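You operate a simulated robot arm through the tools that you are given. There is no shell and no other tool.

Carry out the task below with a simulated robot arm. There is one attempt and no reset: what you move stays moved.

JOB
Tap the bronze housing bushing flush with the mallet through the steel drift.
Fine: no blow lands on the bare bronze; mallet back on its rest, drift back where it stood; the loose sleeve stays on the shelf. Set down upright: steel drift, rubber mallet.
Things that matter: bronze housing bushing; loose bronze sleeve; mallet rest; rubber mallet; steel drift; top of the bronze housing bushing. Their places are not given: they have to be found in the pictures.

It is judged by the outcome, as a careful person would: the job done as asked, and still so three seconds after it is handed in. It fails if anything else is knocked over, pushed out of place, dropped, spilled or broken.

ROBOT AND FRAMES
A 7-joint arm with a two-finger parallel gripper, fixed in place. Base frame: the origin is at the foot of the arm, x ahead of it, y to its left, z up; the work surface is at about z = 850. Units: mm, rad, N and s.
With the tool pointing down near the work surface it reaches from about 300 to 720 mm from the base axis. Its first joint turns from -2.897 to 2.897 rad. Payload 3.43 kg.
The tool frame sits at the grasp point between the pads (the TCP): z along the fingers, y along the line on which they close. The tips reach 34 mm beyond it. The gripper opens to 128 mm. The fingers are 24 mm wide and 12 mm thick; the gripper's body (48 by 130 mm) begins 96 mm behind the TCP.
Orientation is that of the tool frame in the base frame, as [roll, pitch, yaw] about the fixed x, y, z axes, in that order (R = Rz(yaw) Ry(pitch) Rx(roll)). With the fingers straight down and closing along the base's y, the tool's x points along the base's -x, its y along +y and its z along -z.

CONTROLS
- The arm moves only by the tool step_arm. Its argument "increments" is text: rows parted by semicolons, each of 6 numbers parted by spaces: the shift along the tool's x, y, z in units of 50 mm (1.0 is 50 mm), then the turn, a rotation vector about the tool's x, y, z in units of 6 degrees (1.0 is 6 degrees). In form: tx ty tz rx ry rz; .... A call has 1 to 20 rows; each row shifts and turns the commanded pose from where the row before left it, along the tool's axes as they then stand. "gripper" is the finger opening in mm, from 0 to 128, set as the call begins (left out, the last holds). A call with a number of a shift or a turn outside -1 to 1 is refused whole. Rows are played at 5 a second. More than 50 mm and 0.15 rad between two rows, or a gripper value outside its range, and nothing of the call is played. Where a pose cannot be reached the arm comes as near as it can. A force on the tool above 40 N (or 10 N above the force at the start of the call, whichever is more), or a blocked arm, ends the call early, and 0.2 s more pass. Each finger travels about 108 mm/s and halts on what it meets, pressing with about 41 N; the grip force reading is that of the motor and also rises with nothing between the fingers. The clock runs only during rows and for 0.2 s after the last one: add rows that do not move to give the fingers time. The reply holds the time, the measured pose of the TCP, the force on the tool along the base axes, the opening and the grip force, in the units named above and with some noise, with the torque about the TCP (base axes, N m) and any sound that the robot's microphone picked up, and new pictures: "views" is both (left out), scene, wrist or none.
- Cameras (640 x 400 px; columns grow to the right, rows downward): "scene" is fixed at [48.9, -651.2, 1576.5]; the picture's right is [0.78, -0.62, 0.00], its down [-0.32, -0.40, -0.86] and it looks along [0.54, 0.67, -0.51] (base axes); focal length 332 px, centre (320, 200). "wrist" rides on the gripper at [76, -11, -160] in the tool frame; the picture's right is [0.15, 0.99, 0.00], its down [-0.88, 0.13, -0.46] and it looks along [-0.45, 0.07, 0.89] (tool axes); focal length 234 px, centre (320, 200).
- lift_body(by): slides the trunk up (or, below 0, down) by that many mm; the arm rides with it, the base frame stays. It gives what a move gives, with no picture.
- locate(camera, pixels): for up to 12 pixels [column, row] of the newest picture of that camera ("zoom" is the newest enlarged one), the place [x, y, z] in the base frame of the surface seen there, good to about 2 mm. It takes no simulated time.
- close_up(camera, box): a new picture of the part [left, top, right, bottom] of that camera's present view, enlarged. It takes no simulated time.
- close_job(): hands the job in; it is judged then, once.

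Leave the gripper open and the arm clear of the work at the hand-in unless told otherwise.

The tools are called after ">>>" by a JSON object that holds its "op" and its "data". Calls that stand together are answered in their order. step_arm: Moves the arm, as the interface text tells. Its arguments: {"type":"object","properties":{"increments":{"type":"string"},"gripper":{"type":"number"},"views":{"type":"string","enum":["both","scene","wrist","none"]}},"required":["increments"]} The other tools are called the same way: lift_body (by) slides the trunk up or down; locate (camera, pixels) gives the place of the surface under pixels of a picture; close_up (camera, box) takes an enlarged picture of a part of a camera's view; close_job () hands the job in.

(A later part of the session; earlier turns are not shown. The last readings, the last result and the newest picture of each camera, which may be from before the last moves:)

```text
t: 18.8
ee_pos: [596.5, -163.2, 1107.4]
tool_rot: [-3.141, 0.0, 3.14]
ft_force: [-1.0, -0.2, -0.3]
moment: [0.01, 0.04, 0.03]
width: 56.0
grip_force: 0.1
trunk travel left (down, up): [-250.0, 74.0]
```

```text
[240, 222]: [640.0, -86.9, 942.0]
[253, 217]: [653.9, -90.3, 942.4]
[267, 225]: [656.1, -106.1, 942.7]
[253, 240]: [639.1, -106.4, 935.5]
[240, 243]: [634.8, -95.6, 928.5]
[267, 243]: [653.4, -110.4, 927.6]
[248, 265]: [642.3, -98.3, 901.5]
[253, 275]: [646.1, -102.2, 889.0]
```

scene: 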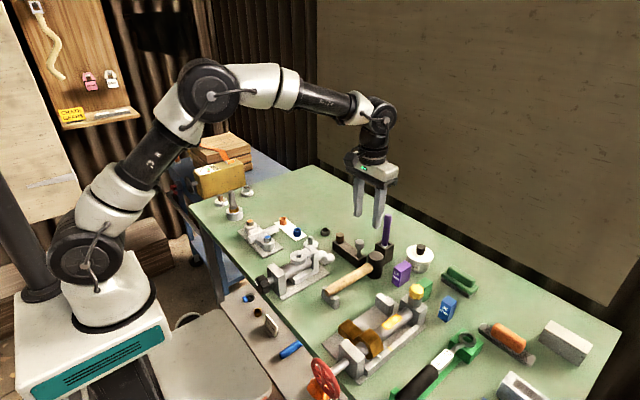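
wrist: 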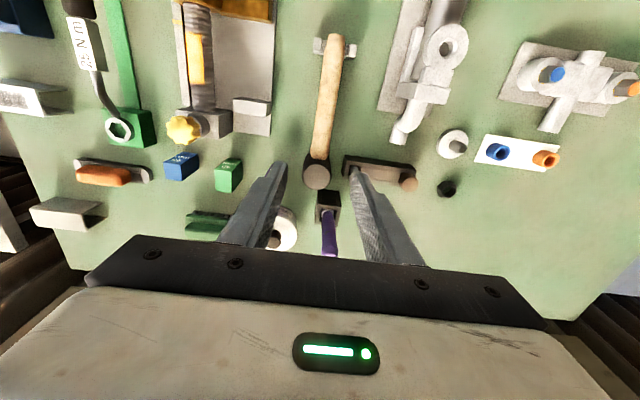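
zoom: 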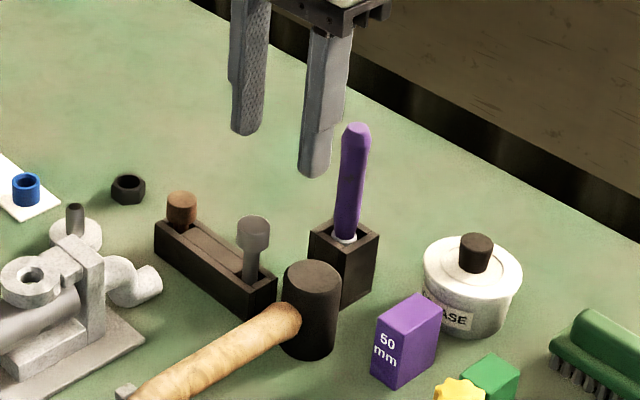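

Fingers are about 13 mm thick in all, so with a 54 mm opening I keep about 10 mm from the pin. I move above the head with 54 mm open and check the centring there.

>>> {"op": "step_arm", "data": {"increments": "-0.6 0.024 0.3 0 0 0;-0.53 0.02 0.5 0 0 0;0 0 0.8 0 0 0;0 0 0.5 0 0 0;0 0 0 0 0 0;0 0 0 0 0 0", "gripper": 54}}

>>> {"op": "close_up", "data": {"camera": "wrist", "box": [256, 120, 384, 220]}}

>>> {"op": "step_arm", "data": {"increments": "0 0 0 0 0 0", "views": "none"}}

```text
t: 20.2
ee_pos: [645.0, -161.2, 1006.0]
tool_rot: [3.142, 0.001, -3.14]
ft_force: [0.7, -0.7, -0.4]
moment: [-0.02, -0.01, 0.0]
width: 53.8
grip_force: 0.1
trunk travel left (down, up): [-250.0, 74.0]
```

scene: 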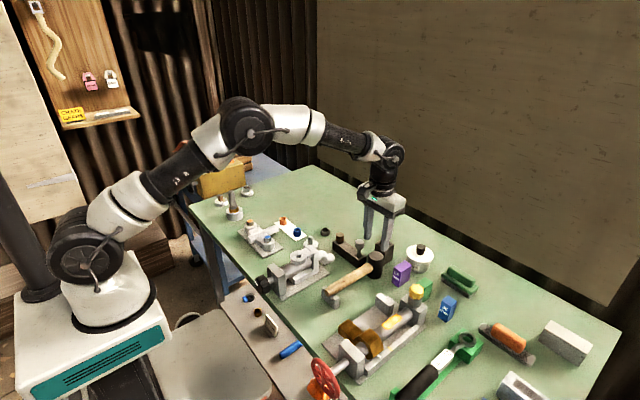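
wrist: 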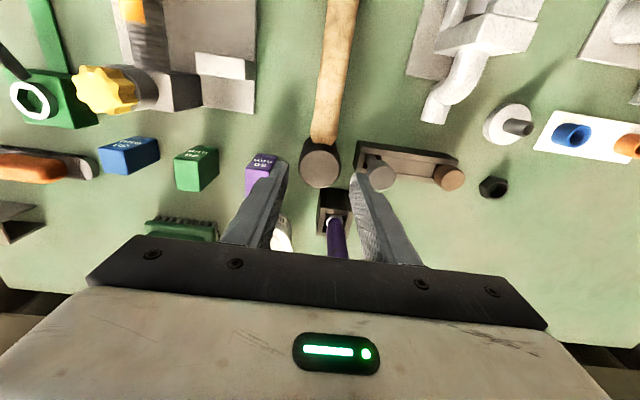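

```text
4.00 times, centred on (320, 170) of wrist
```

zoom: 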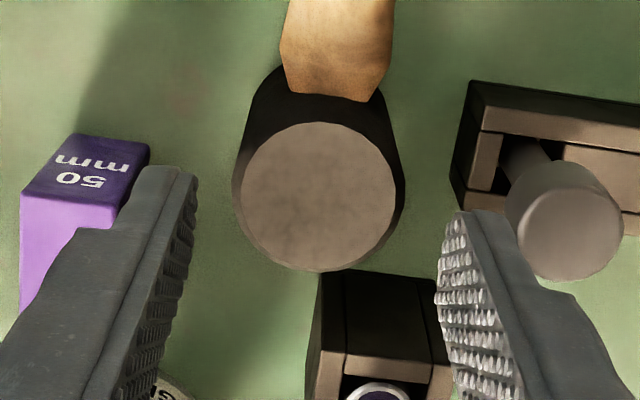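

```text
t: 20.6
ee_pos: [646.2, -160.9, 1005.9]
tool_rot: [-3.142, -0.001, 3.14]
ft_force: [0.2, 0.0, -0.3]
moment: [0.0, 0.0, 0.0]
width: 54.1
grip_force: 0.0
trunk travel left (down, up): [-250.0, 74.0]
```

I read about (645.6, −161, 1006). I relocate the head and the pin from this nearer view.

>>> {"op": "locate", "data": {"camera": "zoom", "pixels": [[246, 195], [390, 195], [318, 128], [318, 266], [318, 195], [340, 40], [295, 50], [380, 50], [525, 210], [600, 210], [560, 175], [470, 100]]}}

```text
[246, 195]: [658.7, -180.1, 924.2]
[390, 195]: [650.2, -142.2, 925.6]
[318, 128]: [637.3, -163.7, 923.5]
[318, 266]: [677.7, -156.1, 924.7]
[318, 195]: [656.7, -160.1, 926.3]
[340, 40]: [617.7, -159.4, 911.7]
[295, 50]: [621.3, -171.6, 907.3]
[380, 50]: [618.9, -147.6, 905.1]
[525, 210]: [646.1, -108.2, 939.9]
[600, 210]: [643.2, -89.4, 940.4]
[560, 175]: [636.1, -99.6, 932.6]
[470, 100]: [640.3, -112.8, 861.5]
```

Head centre is about (657, −161), diameter about 42. I shift +11 in x and go down to z≈950, so the tips just pass the head top, then check.

>>> {"op": "step_arm", "data": {"increments": "-0.22 0 0 0 0 0;0 0 0.4 0 0 0;0 0 0.4 0 0 0;0 0 0.3 0 0 0;0 0 0 0 0 0;0 0 0 0 0 0", "views": "wrist"}}

>>> {"op": "close_up", "data": {"camera": "wrist", "box": [256, 120, 384, 220]}}

>>> {"op": "step_arm", "data": {"increments": "0 0 0 0 0 0", "views": "none"}}

>>> {"op": "close_up", "data": {"camera": "scene", "box": [330, 200, 426, 290]}}

```text
t: 22.0
ee_pos: [659.4, -163.4, 949.1]
tool_rot: [3.141, 0.001, 3.141]
ft_force: [-0.4, 0.6, -0.5]
moment: [0.0, 0.01, 0.0]
width: 54.1
grip_force: 0.0
trunk travel left (down, up): [-250.0, 74.0]
```

wrist: 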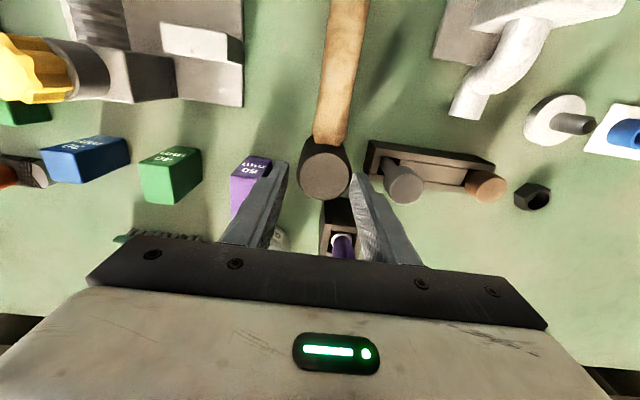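

```text
4.00 times, centred on (320, 170) of wrist
```

zoom: 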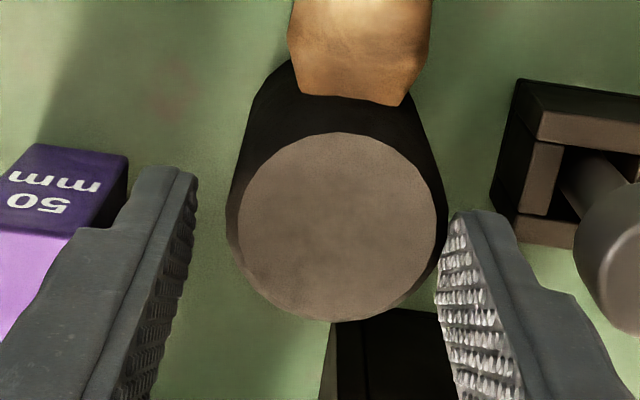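

```text
t: 22.4
ee_pos: [659.8, -162.0, 949.5]
tool_rot: [3.142, 0.001, 3.14]
ft_force: [-0.3, -0.4, -0.5]
moment: [-0.02, 0.0, 0.02]
width: 54.3
grip_force: 0.0
trunk travel left (down, up): [-250.0, 74.0]
```

```text
4.44 times, centred on (378, 245) of scene
```

zoom: 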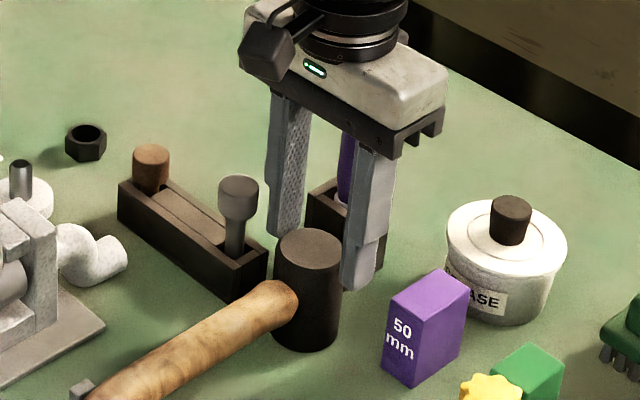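

The head is about 2.5 mm toward +y of the fingers' middle. I shift +2.5 in y, −2 in x, and look again.

>>> {"op": "step_arm", "data": {"increments": "0.03 0.05 0 0 0 0;0 0 0 0 0 0;0 0 0 0 0 0", "views": "wrist"}}

>>> {"op": "close_up", "data": {"camera": "wrist", "box": [256, 120, 384, 220]}}

>>> {"op": "locate", "data": {"camera": "zoom", "pixels": [[240, 225], [420, 225], [325, 142], [325, 310], [185, 220], [450, 240], [475, 230], [170, 185]]}}

```text
t: 23.2
ee_pos: [657.5, -160.3, 951.5]
tool_rot: [-3.141, 0.0, 3.141]
ft_force: [0.2, 0.7, 0.0]
moment: [0.01, -0.03, -0.01]
width: 53.9
grip_force: 0.0
trunk travel left (down, up): [-250.0, 74.0]
```

wrist: 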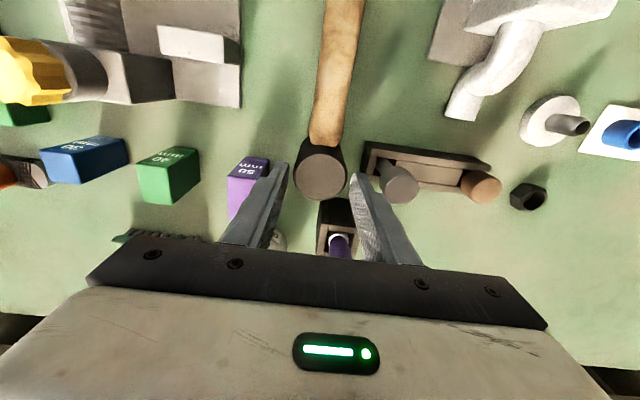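

```text
4.00 times, centred on (320, 170) of wrist
```

zoom: 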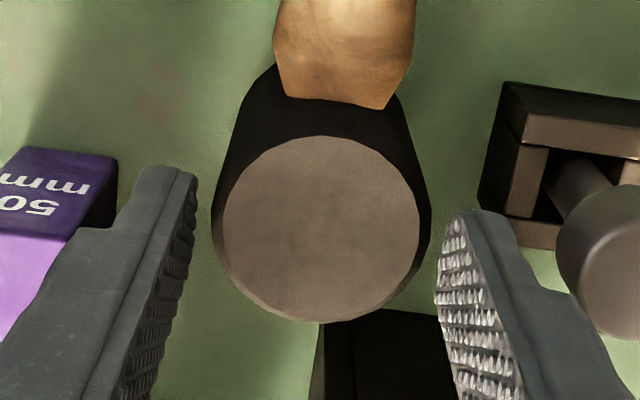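

```text
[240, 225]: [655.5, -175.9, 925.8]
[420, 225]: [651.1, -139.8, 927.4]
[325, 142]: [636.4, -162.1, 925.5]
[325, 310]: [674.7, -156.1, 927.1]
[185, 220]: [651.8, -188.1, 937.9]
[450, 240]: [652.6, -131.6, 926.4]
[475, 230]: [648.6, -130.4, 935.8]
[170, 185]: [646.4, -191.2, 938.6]
```

Now it is centred. I descend 45 mm to TCP z≈906, then check.

>>> {"op": "step_arm", "data": {"increments": "0.02 0 0.3 0 0 0;0 0 0.3 0 0 0;0 0 0.3 0 0 0;0 0 0 0 0 0;0 0 0 0 0 0"}}

>>> {"op": "close_up", "data": {"camera": "wrist", "box": [256, 120, 384, 220]}}

>>> {"op": "close_up", "data": {"camera": "scene", "box": [330, 200, 426, 290]}}

```text
t: 24.4
ee_pos: [658.2, -161.4, 904.0]
tool_rot: [-3.14, 0.001, -3.141]
ft_force: [0.2, 0.4, 0.7]
moment: [-0.01, 0.0, -0.01]
width: 54.1
grip_force: 0.0
trunk travel left (down, up): [-250.0, 74.0]
```

scene: 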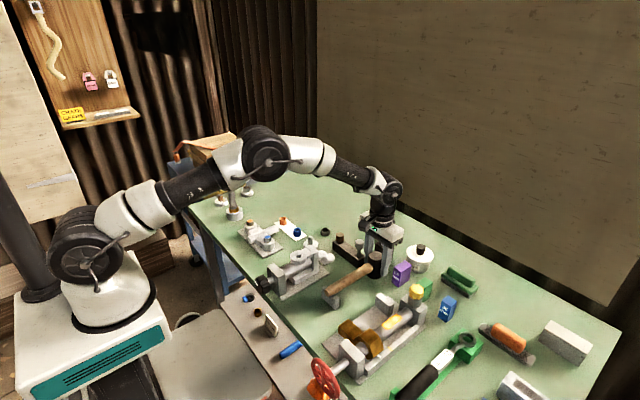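
wrist: 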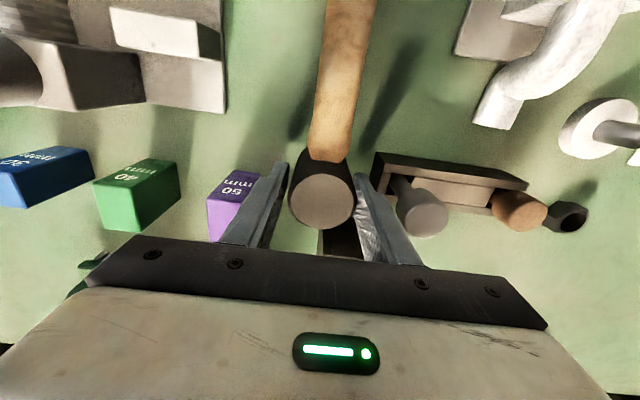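

```text
4.00 times, centred on (320, 170) of wrist
```

zoom: 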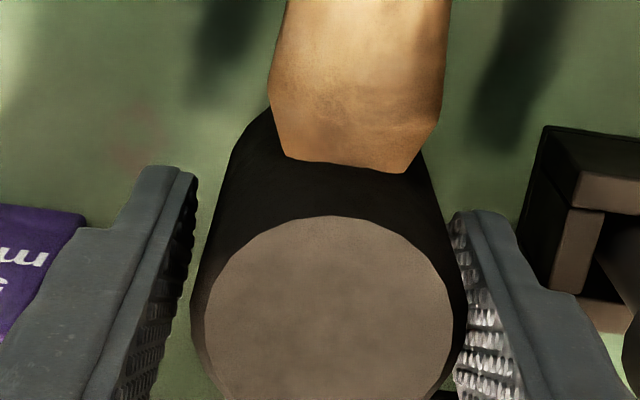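

```text
4.44 times, centred on (378, 245) of scene
```

zoom: 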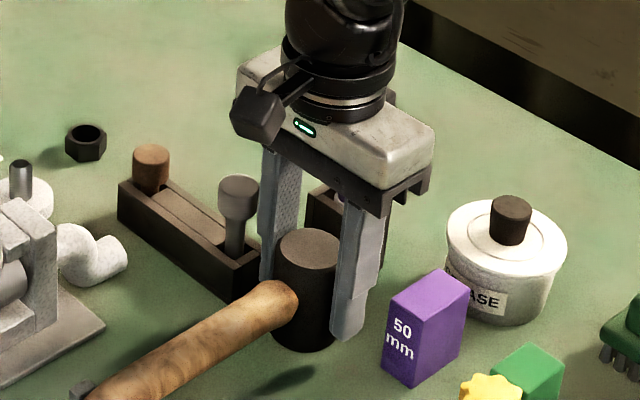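

The head is still about 1 mm to +y. I nudge and close the grip.

>>> {"op": "step_arm", "data": {"increments": "0 0.02 0 0 0 0;0 0 0 0 0 0;0 0 0 0 0 0;0 0 0 0 0 0", "gripper": 28}}

>>> {"op": "step_arm", "data": {"increments": "0 0 0 0 0 0", "views": "none"}}

>>> {"op": "close_up", "data": {"camera": "wrist", "box": [256, 0, 384, 220]}}

>>> {"op": "step_arm", "data": {"increments": "0 0 0 0 0 0", "views": "none"}}

```text
t: 25.4
ee_pos: [658.2, -160.8, 903.5]
tool_rot: [3.141, 0.0, 3.141]
ft_force: [-1.7, 0.0, -0.3]
moment: [-0.06, -0.05, 0.02]
width: 47.5
grip_force: 41.2
trunk travel left (down, up): [-250.0, 74.0]
```

scene: 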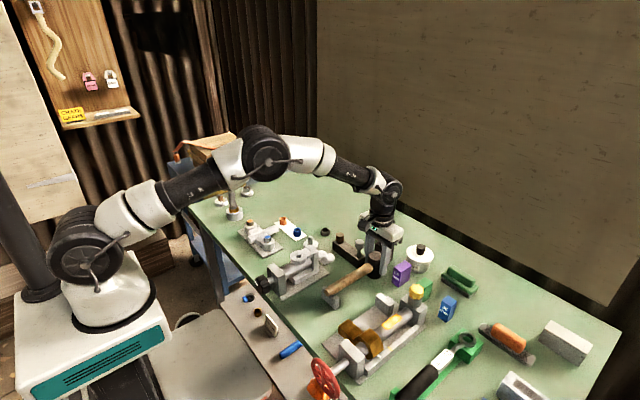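
wrist: 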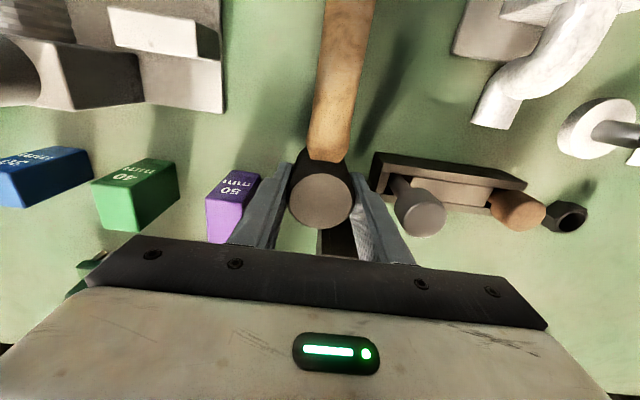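

```text
t: 25.8
ee_pos: [658.2, -160.1, 904.6]
tool_rot: [3.14, -0.001, -3.14]
ft_force: [-0.8, 0.9, -0.6]
moment: [-0.03, -0.03, -0.01]
width: 47.5
grip_force: 40.5
trunk travel left (down, up): [-250.0, 74.0]
```

```text
1.82 times, centred on (320, 110) of wrist
```

zoom: 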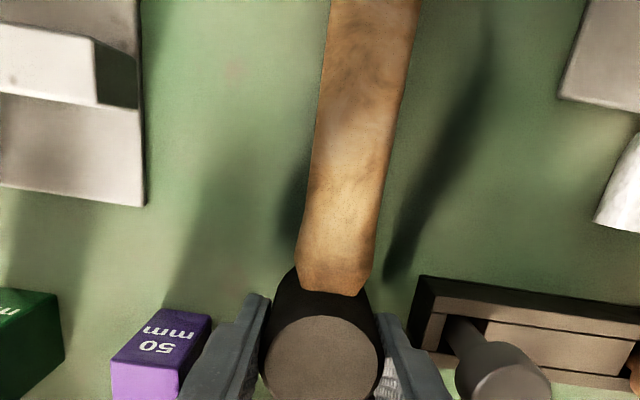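

```text
t: 26.2
ee_pos: [659.4, -159.6, 904.0]
tool_rot: [-3.141, -0.002, -3.142]
ft_force: [0.9, 0.3, 0.1]
moment: [0.03, -0.07, 0.03]
width: 47.5
grip_force: 40.8
trunk travel left (down, up): [-250.0, 74.0]
```

Gripped at width 47.5. I lift 30 mm and check that the mallet stays level.

>>> {"op": "step_arm", "data": {"increments": "0 0 -0.1 0 0 0;0 0 -0.2 0 0 0;0 0 -0.3 0 0 0;0 0 0 0 0 0"}}

>>> {"op": "close_up", "data": {"camera": "scene", "box": [310, 210, 422, 310]}}

```text
t: 27.2
ee_pos: [660.1, -160.6, 937.0]
tool_rot: [3.141, 0.002, -3.141]
ft_force: [-0.4, 0.8, 3.4]
moment: [-0.11, -0.07, 0.04]
width: 47.5
grip_force: 40.6
trunk travel left (down, up): [-250.0, 74.0]
```

scene: 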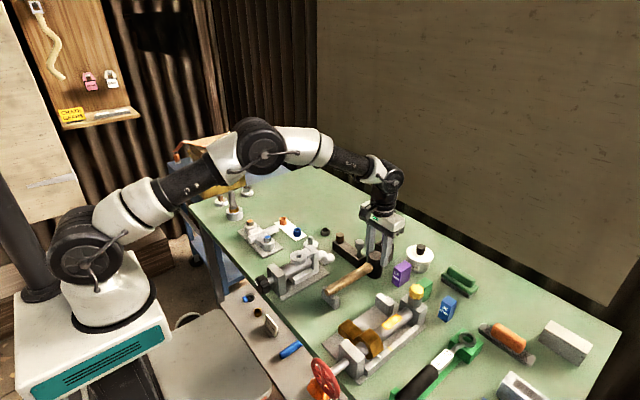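
wrist: 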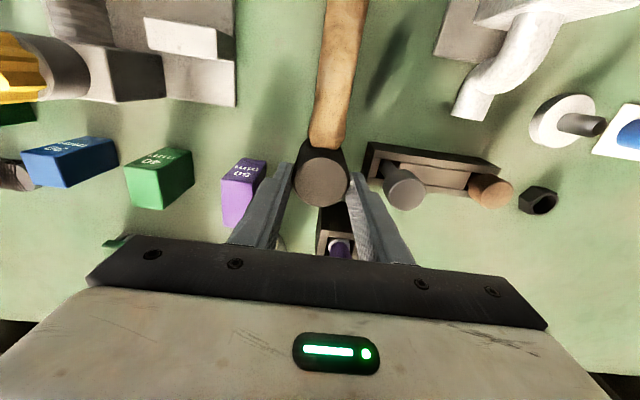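

```text
4.00 times, centred on (366, 260) of scene
```

zoom: 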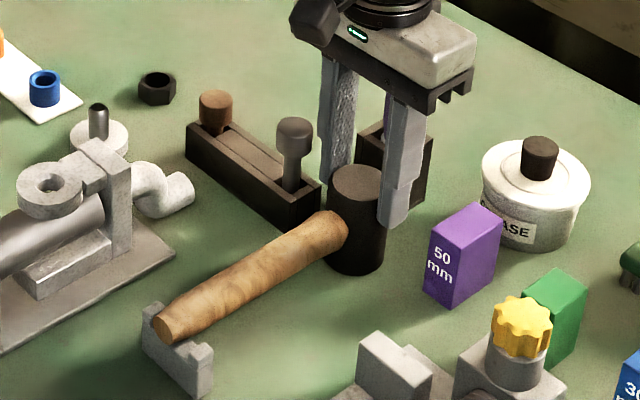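

The head seems to have stayed while the fingers slid up. I check the head's top height.

>>> {"op": "locate", "data": {"camera": "wrist", "pixels": [[320, 175], [320, 160], [330, 175], [325, 120], [335, 60], [310, 175]]}}

>>> {"op": "step_arm", "data": {"increments": "0 0 0 0 0 0;0 0 0 0 0 0", "views": "wrist"}}

>>> {"op": "locate", "data": {"camera": "scene", "pixels": [[376, 253], [350, 280], [335, 290], [372, 270]]}}

```text
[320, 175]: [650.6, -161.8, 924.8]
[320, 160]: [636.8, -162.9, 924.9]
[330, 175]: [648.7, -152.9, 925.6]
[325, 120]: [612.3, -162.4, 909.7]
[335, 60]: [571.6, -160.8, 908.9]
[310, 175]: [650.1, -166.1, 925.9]
```

```text
t: 27.8
ee_pos: [659.2, -159.7, 938.2]
tool_rot: [3.141, 0.0, -3.142]
ft_force: [1.1, 2.1, 7.9]
moment: [-0.04, -0.05, 0.03]
width: 47.1
grip_force: 41.2
trunk travel left (down, up): [-250.0, 74.0]
```

wrist: 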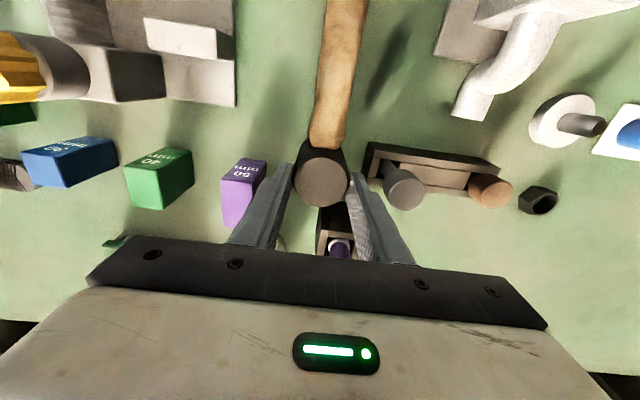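

```text
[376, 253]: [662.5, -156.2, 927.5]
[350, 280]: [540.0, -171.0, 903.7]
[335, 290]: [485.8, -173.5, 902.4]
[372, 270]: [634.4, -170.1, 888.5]
```

The mallet didn't move; the pads slid up the head. I'll take it by the handle instead. First I open, rise clear and look at the handle.

>>> {"op": "step_arm", "data": {"increments": "0 0 0 0 0 0;0 0 0 0 0 0;0 0 -0.4 0 0 0;0 0 -0.6 0 0 0;0.5 0 0 0 0 0;0.5 0 0 0 0 0;0 0 0 0 0 0;0 0 0 0 0 0", "gripper": 56}}

>>> {"op": "close_up", "data": {"camera": "wrist", "box": [256, 20, 384, 240]}}

>>> {"op": "close_up", "data": {"camera": "scene", "box": [310, 210, 422, 310]}}

>>> {"op": "step_arm", "data": {"increments": "0 0 0 0 0 0", "views": "none"}}

```text
t: 29.6
ee_pos: [607.1, -158.1, 985.1]
tool_rot: [-3.141, 0.0, -3.141]
ft_force: [0.2, -0.1, 0.1]
moment: [-0.03, 0.0, 0.04]
width: 55.9
grip_force: 0.1
trunk travel left (down, up): [-250.0, 74.0]
```

scene: 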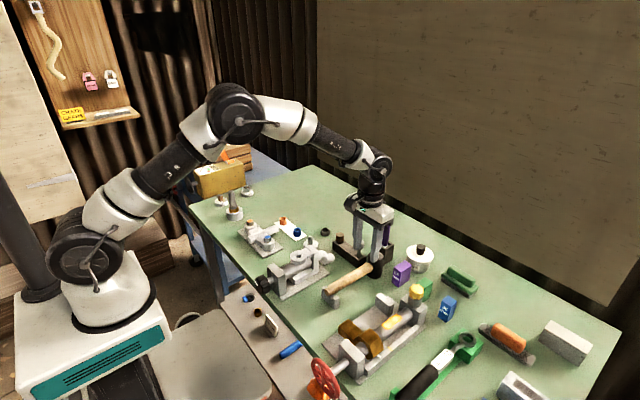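
wrist: 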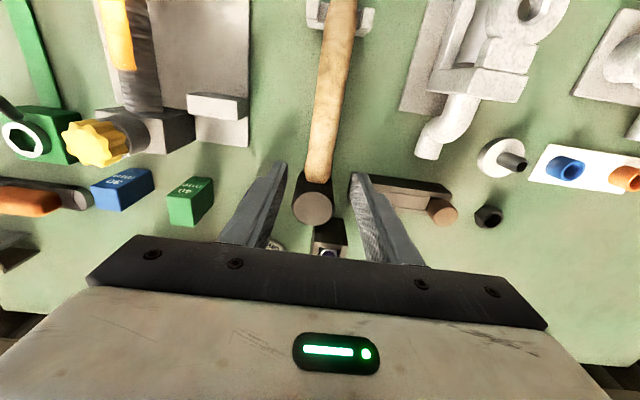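

```text
1.82 times, centred on (320, 130) of wrist
```

zoom: 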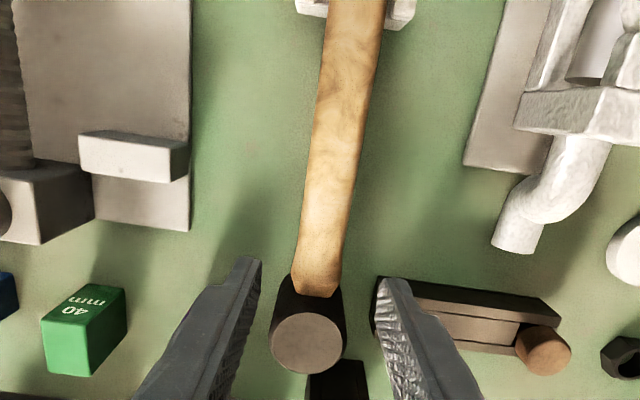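

```text
4.00 times, centred on (366, 260) of scene
```

zoom: 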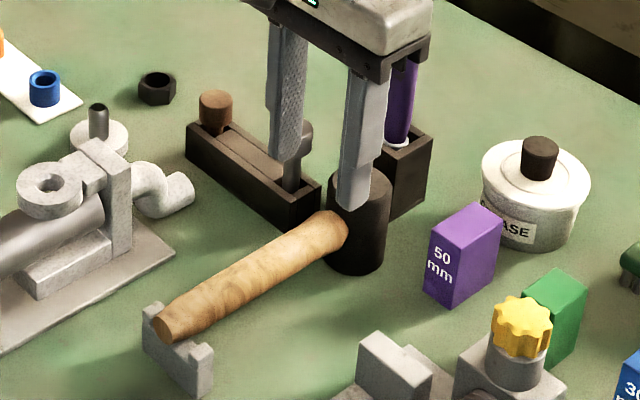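

```text
t: 30.0
ee_pos: [607.2, -159.1, 986.1]
tool_rot: [3.14, 0.0, 3.141]
ft_force: [0.1, -0.4, -0.2]
moment: [0.01, -0.04, 0.01]
width: 56.0
grip_force: 0.1
trunk travel left (down, up): [-250.0, 74.0]
```

The mallet is still exactly in place. I locate the handle's edges, its top and the rest.

>>> {"op": "locate", "data": {"camera": "wrist", "pixels": [[321, 160], [308, 160], [332, 160], [329, 100], [317, 100], [341, 100], [336, 40], [325, 40], [348, 40], [340, 8], [312, 15], [368, 20]]}}

>>> {"op": "locate", "data": {"camera": "zoom", "pixels": [[330, 230], [330, 250], [325, 240], [250, 270], [250, 295], [165, 322], [165, 335], [150, 315], [205, 350], [175, 350], [355, 265], [340, 265]]}}

```text
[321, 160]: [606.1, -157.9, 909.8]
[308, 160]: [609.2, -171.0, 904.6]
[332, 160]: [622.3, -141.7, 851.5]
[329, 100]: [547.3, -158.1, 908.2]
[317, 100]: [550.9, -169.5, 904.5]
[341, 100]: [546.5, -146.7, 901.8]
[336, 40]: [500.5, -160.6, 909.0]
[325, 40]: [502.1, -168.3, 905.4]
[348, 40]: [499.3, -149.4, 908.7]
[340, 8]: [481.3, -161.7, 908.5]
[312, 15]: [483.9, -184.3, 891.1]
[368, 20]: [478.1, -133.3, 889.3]
```

```text
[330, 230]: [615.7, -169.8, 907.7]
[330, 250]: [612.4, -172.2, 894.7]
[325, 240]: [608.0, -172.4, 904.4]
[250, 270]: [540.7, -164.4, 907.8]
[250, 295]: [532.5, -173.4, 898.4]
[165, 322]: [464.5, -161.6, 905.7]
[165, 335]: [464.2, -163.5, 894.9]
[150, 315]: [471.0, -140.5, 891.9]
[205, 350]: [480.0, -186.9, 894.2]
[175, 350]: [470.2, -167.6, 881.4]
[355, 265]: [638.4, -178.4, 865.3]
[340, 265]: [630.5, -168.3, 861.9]
```

Handle: axis at y≈−158, z≈896, about 26 thick. I go down at x≈611, close to the head, to TCP z≈897.

>>> {"op": "step_arm", "data": {"increments": "-0.08 0 0.4 0 0 0;0 0 0.6 0 0 0;0 0 0.5 0 0 0;0 0 0.28 0 0 0;0 0 0 0 0 0;0 0 0 0 0 0"}}

>>> {"op": "close_up", "data": {"camera": "wrist", "box": [256, 140, 384, 240]}}

>>> {"op": "close_up", "data": {"camera": "scene", "box": [310, 210, 422, 310]}}

```text
t: 31.4
ee_pos: [613.8, -158.2, 898.0]
tool_rot: [-3.141, 0.0, -3.14]
ft_force: [0.1, -0.3, 0.1]
moment: [-0.01, -0.01, -0.02]
width: 56.2
grip_force: 0.0
trunk travel left (down, up): [-250.0, 74.0]
```

scene: 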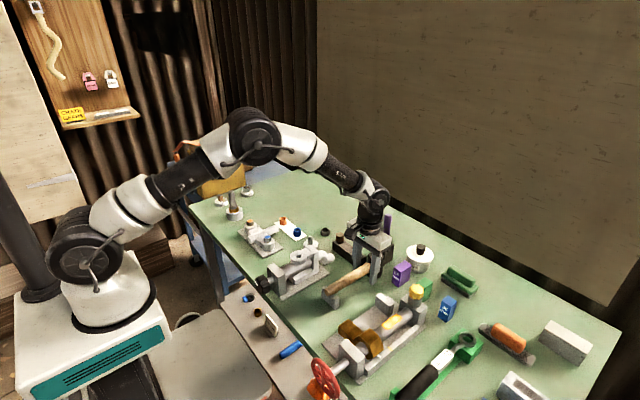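
wrist: 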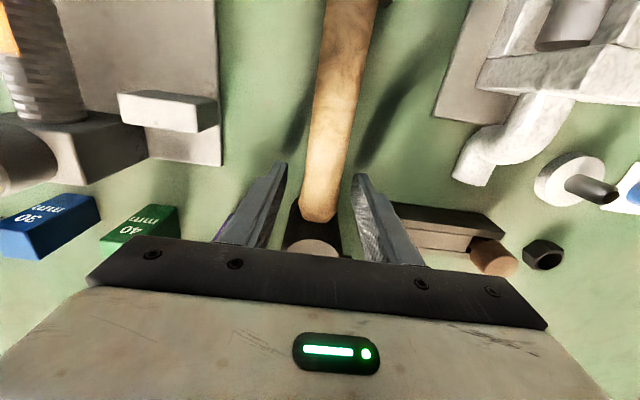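

```text
4.00 times, centred on (320, 190) of wrist
```

zoom: 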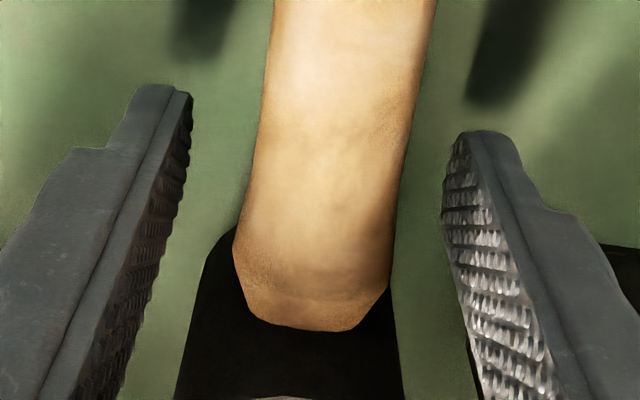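

```text
4.00 times, centred on (366, 260) of scene
```

zoom: 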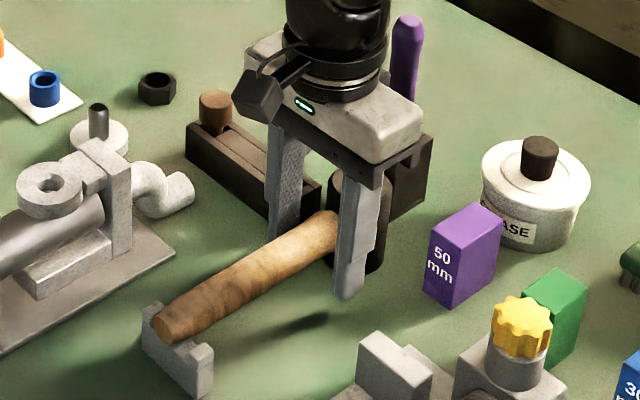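

The handle is between the pads and centred. I close and lift 5 mm slowly, reading the force.

>>> {"op": "step_arm", "data": {"increments": "0 0 0 0 0 0;0 0 0 0 0 0;0 0 0 0 0 0;0 0 0 0 0 0", "gripper": 10, "views": "none"}}

>>> {"op": "step_arm", "data": {"increments": "0 0 -0.04 0 0 0;0 0 -0.06 0 0 0;0 0 0 0 0 0", "views": "wrist"}}

>>> {"op": "step_arm", "data": {"increments": "0 0 -0.1 0 0 0;0 0 -0.1 0 0 0;0 0 0 0 0 0"}}

>>> {"op": "close_up", "data": {"camera": "scene", "box": [310, 210, 422, 310]}}

```text
t: 32.4
ee_pos: [612.8, -158.1, 897.2]
tool_rot: [3.141, 0.0, -3.141]
ft_force: [0.0, 0.6, 1.6]
moment: [0.05, 0.01, -0.02]
width: 26.3
grip_force: 41.0
trunk travel left (down, up): [-250.0, 74.0]
```

```text
t: 33.2
ee_pos: [613.2, -160.0, 903.0]
tool_rot: [-3.141, -0.002, -3.141]
ft_force: [0.5, 0.1, -3.8]
moment: [0.03, 0.17, -0.02]
width: 26.4
grip_force: 40.9
trunk travel left (down, up): [-250.0, 74.0]
```

wrist: 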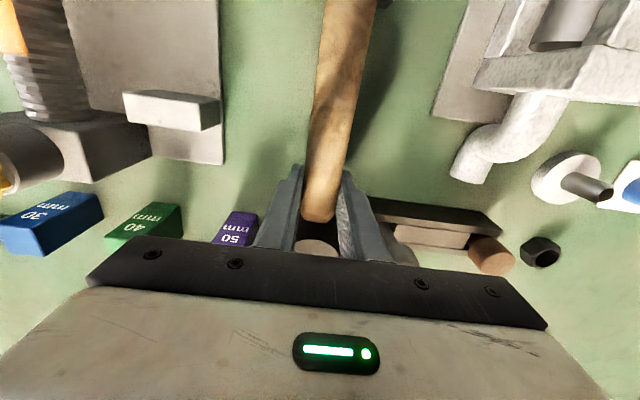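

```text
t: 34.0
ee_pos: [612.3, -158.6, 911.4]
tool_rot: [-3.142, 0.0, -3.141]
ft_force: [1.5, -0.5, -3.6]
moment: [0.01, 0.17, 0.01]
width: 26.2
grip_force: 40.8
trunk travel left (down, up): [-250.0, 74.0]
```

scene: 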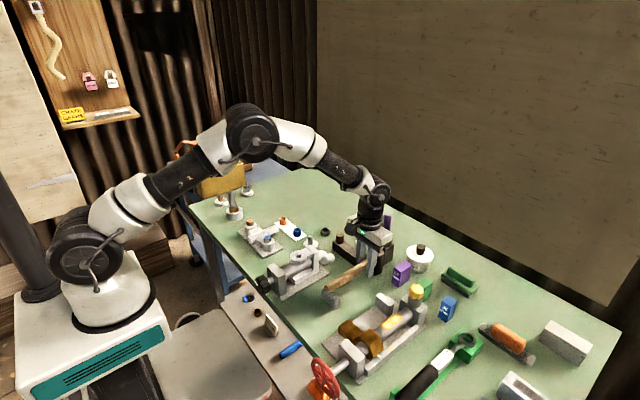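
wrist: 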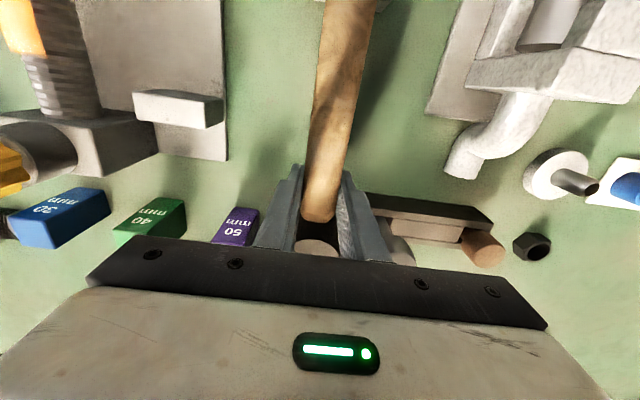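

```text
4.00 times, centred on (366, 260) of scene
```

zoom: 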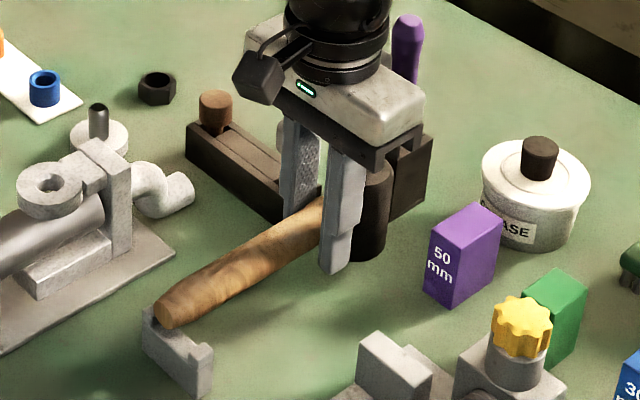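

It lifts cleanly by the handle: about 3.7 N weight and 0.17 N m, with the centre of mass in the head. I rise to about 1100 and check the level.

>>> {"op": "step_arm", "data": {"increments": "0 0 -0.4 0 0 0;0 0 -0.8 0 0 0;0 0 -0.8 0 0 0;0 0 -0.8 0 0 0;0 0 -0.6 0 0 0;0 0 -0.38 0 0 0;0 0 0 0 0 0"}}

>>> {"op": "close_up", "data": {"camera": "scene", "box": [310, 140, 422, 240]}}

>>> {"op": "close_up", "data": {"camera": "scene", "box": [310, 220, 422, 310]}}

```text
t: 35.6
ee_pos: [613.6, -159.5, 1101.3]
tool_rot: [3.141, -0.001, 3.142]
ft_force: [-0.1, 0.2, -3.5]
moment: [0.0, 0.12, 0.0]
width: 26.1
grip_force: 41.1
trunk travel left (down, up): [-250.0, 74.0]
```

scene: 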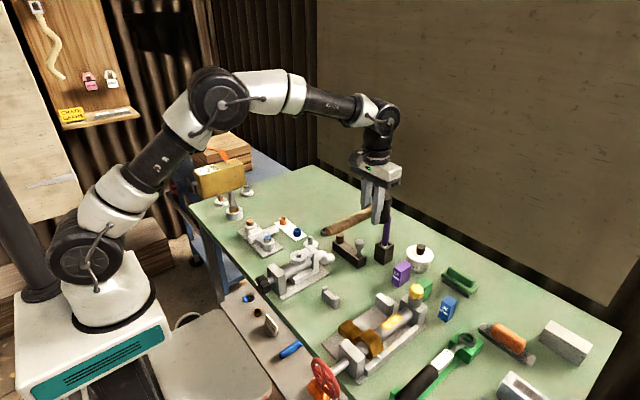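
wrist: 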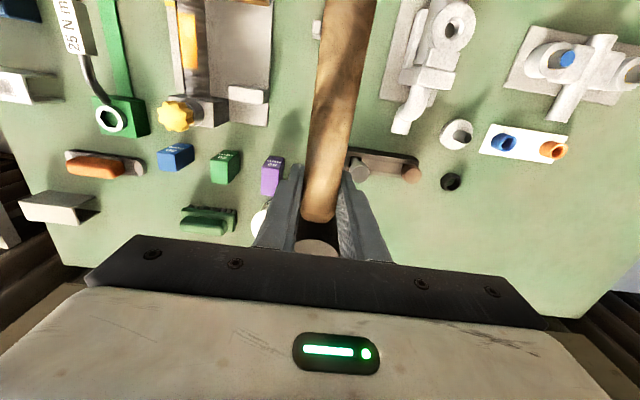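

```text
4.00 times, centred on (366, 190) of scene
```

zoom: 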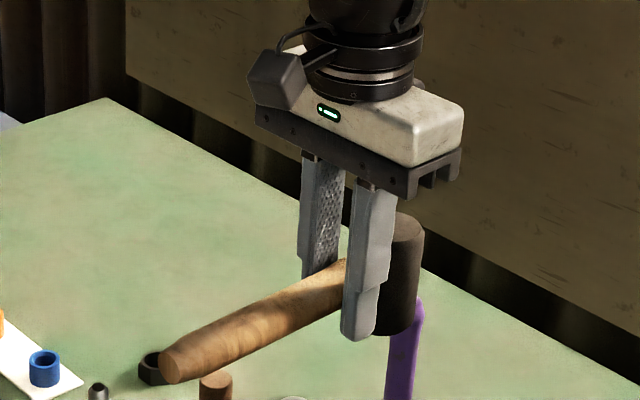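

```text
4.44 times, centred on (366, 265) of scene
```

zoom: 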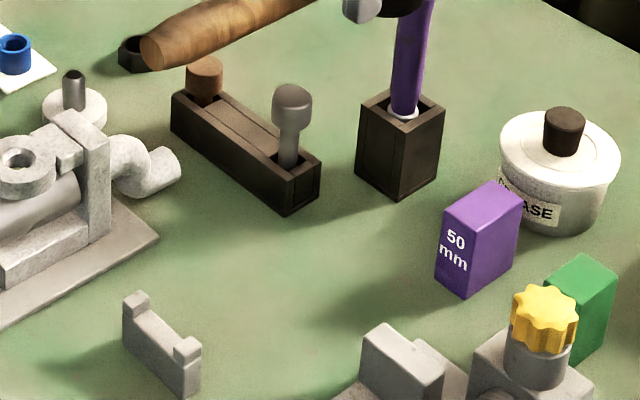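

Mallet is level and firmly held. The rest stays at (475,−160). I carry the mallet across to above the drift.

>>> {"op": "step_arm", "data": {"increments": "0.145 0.43 0 0 0 0;0.29 0.86 0 0 0 0;0.29 0.86 0 0 0 0;0.29 0.86 0 0 0 0;0.29 0.86 0 0 0 0;0.29 0.86 0 0 0 0;0.29 0.86 0 0 0 0;0.29 0.86 0 0 0 0;0.29 0.86 0 0 0 0;0.29 0.86 0 0 0 0;0.29 0.86 0 0 0 0;0.29 0.86 0 0 0 0;0.29 0.86 0 0 0 0;0.145 0.43 0 0 0 0;0 0 0 0 0 0;0 0 0 0 0 0"}}

>>> {"op": "close_up", "data": {"camera": "scene", "box": [190, 120, 302, 220]}}

>>> {"op": "step_arm", "data": {"increments": "0 0 0 0 0 0", "views": "none"}}

```text
t: 39.0
ee_pos: [422.7, 402.3, 1100.3]
tool_rot: [-3.141, 0.001, 3.142]
ft_force: [1.1, 1.0, -3.8]
moment: [0.02, 0.13, -0.04]
width: 25.9
grip_force: 41.1
trunk travel left (down, up): [-250.0, 74.0]
```

scene: 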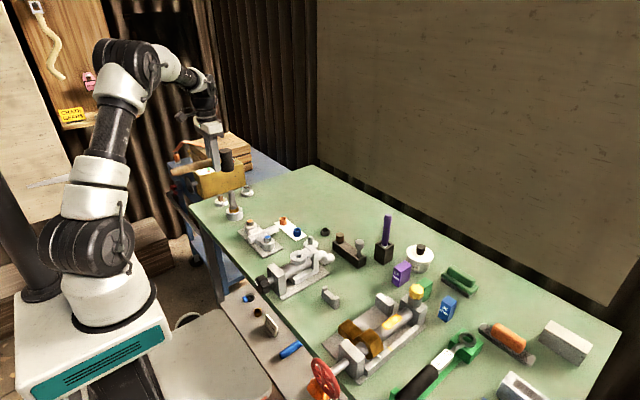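
wrist: 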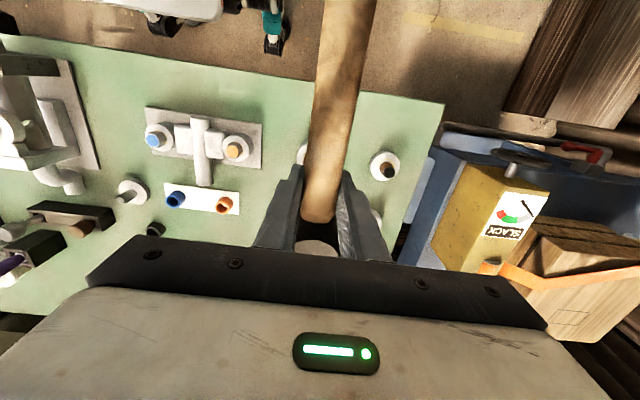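

```text
4.00 times, centred on (246, 170) of scene
```

zoom: 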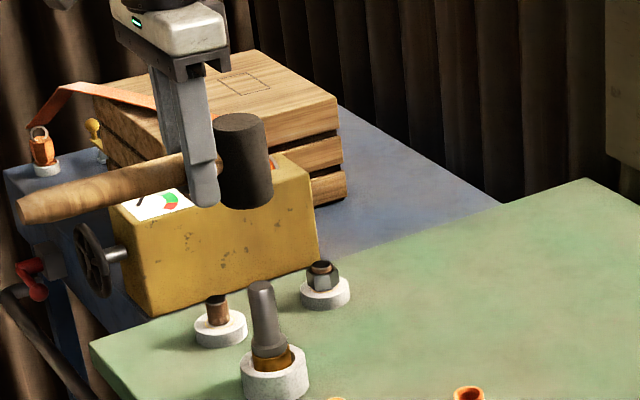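

```text
t: 39.4
ee_pos: [422.6, 401.2, 1099.7]
tool_rot: [-3.141, 0.0, 3.141]
ft_force: [-0.4, 0.1, -3.8]
moment: [0.01, 0.13, -0.04]
width: 26.3
grip_force: 41.3
trunk travel left (down, up): [-250.0, 74.0]
```

I locate the head and the drift top in this zoomed scene picture.

>>> {"op": "locate", "data": {"camera": "zoom", "pixels": [[239, 122], [215, 122], [264, 122], [239, 114], [239, 130], [246, 205], [258, 180], [262, 288], [251, 287], [272, 287], [262, 283], [262, 292]]}}

>>> {"op": "locate", "data": {"camera": "wrist", "pixels": [[318, 243], [302, 246], [334, 246], [340, 60], [325, 150]]}}

```text
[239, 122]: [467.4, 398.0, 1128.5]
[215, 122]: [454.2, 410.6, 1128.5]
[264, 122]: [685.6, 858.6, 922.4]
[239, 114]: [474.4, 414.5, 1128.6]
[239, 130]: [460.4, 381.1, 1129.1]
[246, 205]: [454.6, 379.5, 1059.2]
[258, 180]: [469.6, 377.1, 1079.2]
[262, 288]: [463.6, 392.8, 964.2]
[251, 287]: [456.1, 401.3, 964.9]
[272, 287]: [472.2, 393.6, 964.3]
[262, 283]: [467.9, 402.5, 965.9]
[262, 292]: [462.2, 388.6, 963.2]
```

```text
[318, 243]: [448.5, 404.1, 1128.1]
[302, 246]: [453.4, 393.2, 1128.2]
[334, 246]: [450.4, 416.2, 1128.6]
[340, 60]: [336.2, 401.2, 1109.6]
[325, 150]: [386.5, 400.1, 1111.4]
```

The head is centred within about 3 mm on the drift. I correct by −2/−1 mm and lower to just above contact (TCP ≈1018; contact is expected at ≈1012).

>>> {"op": "step_arm", "data": {"increments": "0.04 -0.02 0.3 0 0 0;0 0 0.5 0 0 0;0 0 0.5 0 0 0;0 0 0.3 0 0 0;0 0 0 0 0 0;0 0 0 0 0 0"}}

>>> {"op": "close_up", "data": {"camera": "scene", "box": [200, 150, 280, 220]}}

>>> {"op": "step_arm", "data": {"increments": "0 0 0 0 0 0", "views": "none"}}

```text
t: 40.8
ee_pos: [421.6, 400.2, 1019.1]
tool_rot: [-3.141, 0.001, -3.141]
ft_force: [0.7, -0.3, -3.9]
moment: [0.01, 0.1, 0.01]
width: 26.4
grip_force: 40.8
trunk travel left (down, up): [-250.0, 74.0]
```

scene: 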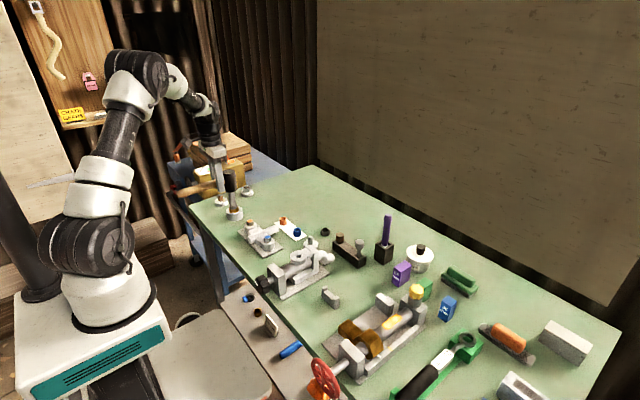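
wrist: 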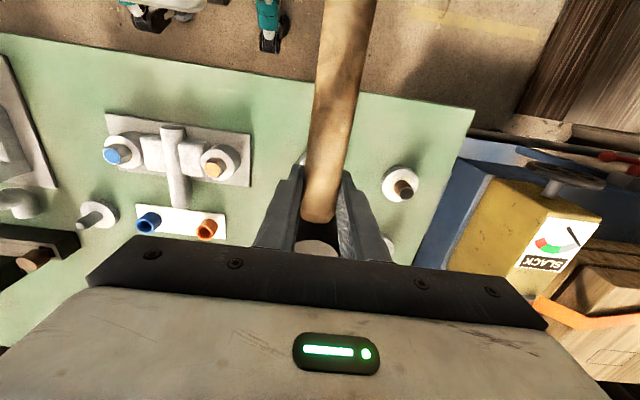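

```text
5.71 times, centred on (240, 185) of scene
```

zoom: 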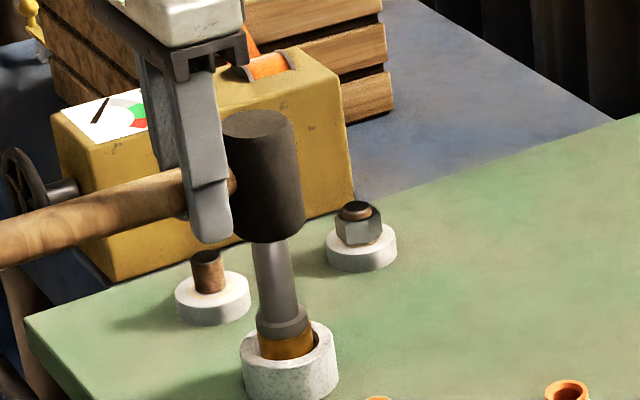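

```text
t: 41.2
ee_pos: [422.9, 399.5, 1019.2]
tool_rot: [-3.141, 0.0, -3.141]
ft_force: [0.4, 0.1, -3.8]
moment: [0.0, 0.15, 0.0]
width: 26.3
grip_force: 40.9
trunk travel left (down, up): [-250.0, 74.0]
```

The head sits squarely above the drift. First blow, moderate: up 30, then down 36 in one row (ends about 5 mm past expected contact), then back up.

>>> {"op": "step_arm", "data": {"increments": "0 0 -0.6 0 0 0;0 0 0 0 0 0;0 0 0.84 0 0 0;0 0 -0.84 0 0 0;0 0 0 0 0 0;0 0 0 0 0 0"}}

>>> {"op": "close_up", "data": {"camera": "scene", "box": [200, 150, 280, 220]}}

```text
t: 42.6
ee_pos: [425.0, 398.9, 1050.4]
tool_rot: [3.141, 0.001, -3.141]
ft_force: [0.2, 0.5, -3.9]
moment: [0.01, 0.12, 0.01]
width: 25.9
grip_force: 40.7
trunk travel left (down, up): [-250.0, 74.0]
```

scene: 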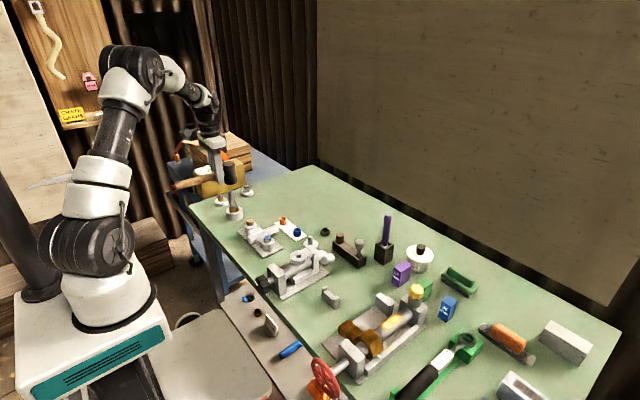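
wrist: 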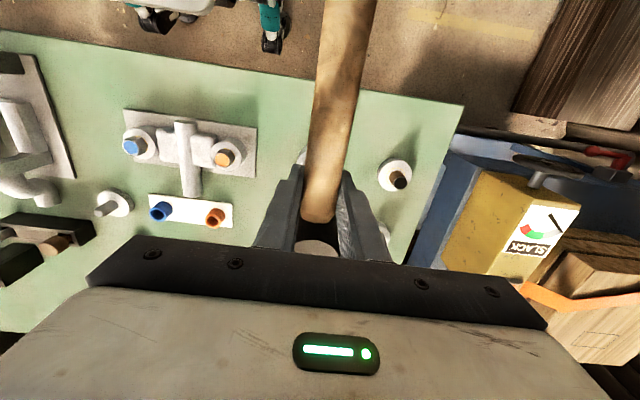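

```text
5.71 times, centred on (240, 185) of scene
```

zoom: 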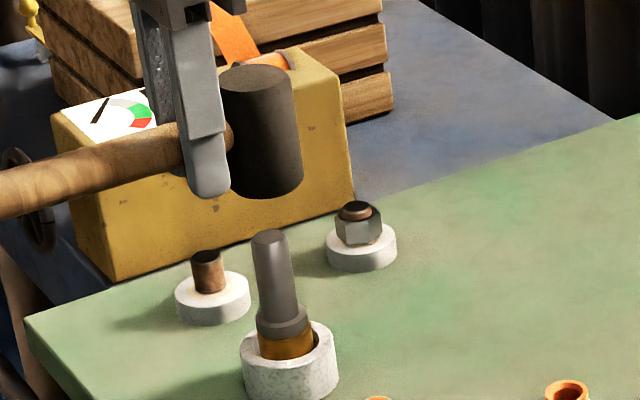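

No contact was made, since the arm lags the command. I repeat with a one-row dwell at the bottom, commanding about 3.5 mm past contact.

>>> {"op": "step_arm", "data": {"increments": "0 0 0.8 0 0 0;0 0 0 0 0 0;0 0 -0.8 0 0 0;0 0 0 0 0 0;0 0 0 0 0 0", "views": "none"}}

>>> {"op": "close_up", "data": {"camera": "scene", "box": [200, 150, 280, 220]}}

```text
t: 43.8
ee_pos: [423.2, 402.0, 1052.6]
tool_rot: [-3.141, 0.0, 3.141]
ft_force: [-0.1, 1.3, -3.6]
moment: [-0.01, 0.17, -0.01]
width: 26.3
grip_force: 41.2
trunk travel left (down, up): [-250.0, 74.0]
```

```text
5.71 times, centred on (240, 185) of scene
```

zoom: 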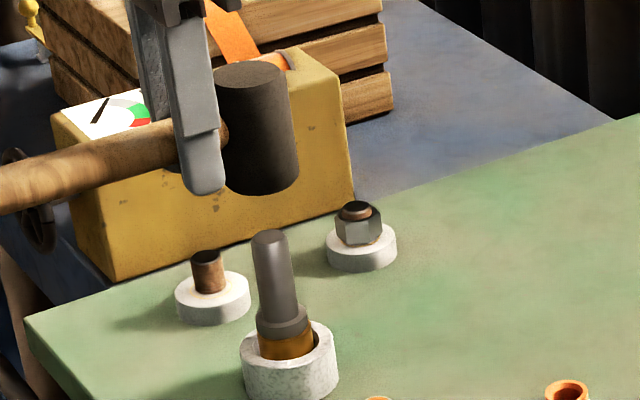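

Still no sign of a hit. I find the true contact height with a slow approach.

>>> {"op": "step_arm", "data": {"increments": "0 0 0.6 0 0 0;0 0 0 0 0 0;0 0 0.04 0 0 0;0 0 0 0 0 0", "views": "none"}}

>>> {"op": "step_arm", "data": {"increments": "0 0 0.04 0 0 0;0 0 0 0 0 0", "views": "none"}}

>>> {"op": "step_arm", "data": {"increments": "0 0 0.04 0 0 0;0 0 0 0 0 0", "views": "none"}}

>>> {"op": "step_arm", "data": {"increments": "0 0 0.03 0 0 0;0 0 0 0 0 0", "views": "none"}}

>>> {"op": "close_up", "data": {"camera": "scene", "box": [210, 165, 260, 215]}}

```text
t: 44.8
ee_pos: [423.9, 401.9, 1019.5]
tool_rot: [3.141, -0.001, 3.141]
ft_force: [-0.3, -0.6, -4.8]
moment: [-0.01, 0.14, 0.01]
width: 26.3
grip_force: 41.2
trunk travel left (down, up): [-250.0, 74.0]
```

```text
t: 45.4
ee_pos: [423.4, 402.0, 1017.7]
tool_rot: [3.141, 0.001, -3.14]
ft_force: [-1.0, -0.3, -3.5]
moment: [-0.01, 0.11, 0.02]
width: 25.9
grip_force: 40.8
trunk travel left (down, up): [-250.0, 74.0]
```

```text
t: 46.0
ee_pos: [422.2, 399.6, 1014.0]
tool_rot: [-3.14, 0.0, -3.141]
ft_force: [-0.7, -0.6, -3.2]
moment: [0.0, 0.16, -0.03]
width: 26.0
grip_force: 40.8
trunk travel left (down, up): [-250.0, 74.0]
```

```text
t: 46.6
ee_pos: [422.0, 400.4, 1012.8]
tool_rot: [3.141, 0.001, -3.141]
ft_force: [-0.2, 0.9, -4.6]
moment: [0.04, 0.15, 0.03]
width: 26.2
grip_force: 40.8
trunk travel left (down, up): [-250.0, 74.0]
```

```text
8.00 times, centred on (235, 190) of scene
```

zoom: 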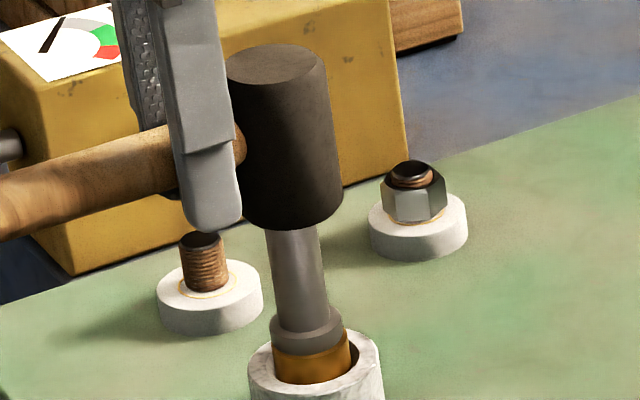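

No contact at 1012.8 yet. I go on in small steps.

>>> {"op": "step_arm", "data": {"increments": "0 0 0.03 0 0 0;0 0 0 0 0 0", "views": "none"}}

>>> {"op": "step_arm", "data": {"increments": "0 0 0.03 0 0 0;0 0 0 0 0 0", "views": "none"}}

>>> {"op": "step_arm", "data": {"increments": "0 0 0.02 0 0 0;0 0 0 0 0 0", "views": "none"}}

```text
t: 47.2
ee_pos: [421.4, 399.9, 1012.4]
tool_rot: [-3.141, 0.0, -3.14]
ft_force: [0.0, -0.3, -3.1]
moment: [0.0, 0.11, 0.02]
width: 26.3
grip_force: 41.0
trunk travel left (down, up): [-250.0, 74.0]
```

```text
t: 47.8
ee_pos: [423.1, 400.1, 1012.2]
tool_rot: [-3.141, 0.002, 3.141]
ft_force: [1.1, 0.3, 5.1]
moment: [-0.04, -0.29, -0.02]
width: 26.3
grip_force: 40.9
trunk travel left (down, up): [-250.0, 74.0]
```

```text
t: 48.4
ee_pos: [422.0, 400.9, 1011.8]
tool_rot: [3.138, 0.003, 3.141]
ft_force: [0.4, -0.1, 16.2]
moment: [-0.04, -0.7, 0.0]
width: 26.1
grip_force: 41.2
trunk travel left (down, up): [-250.0, 74.0]
```

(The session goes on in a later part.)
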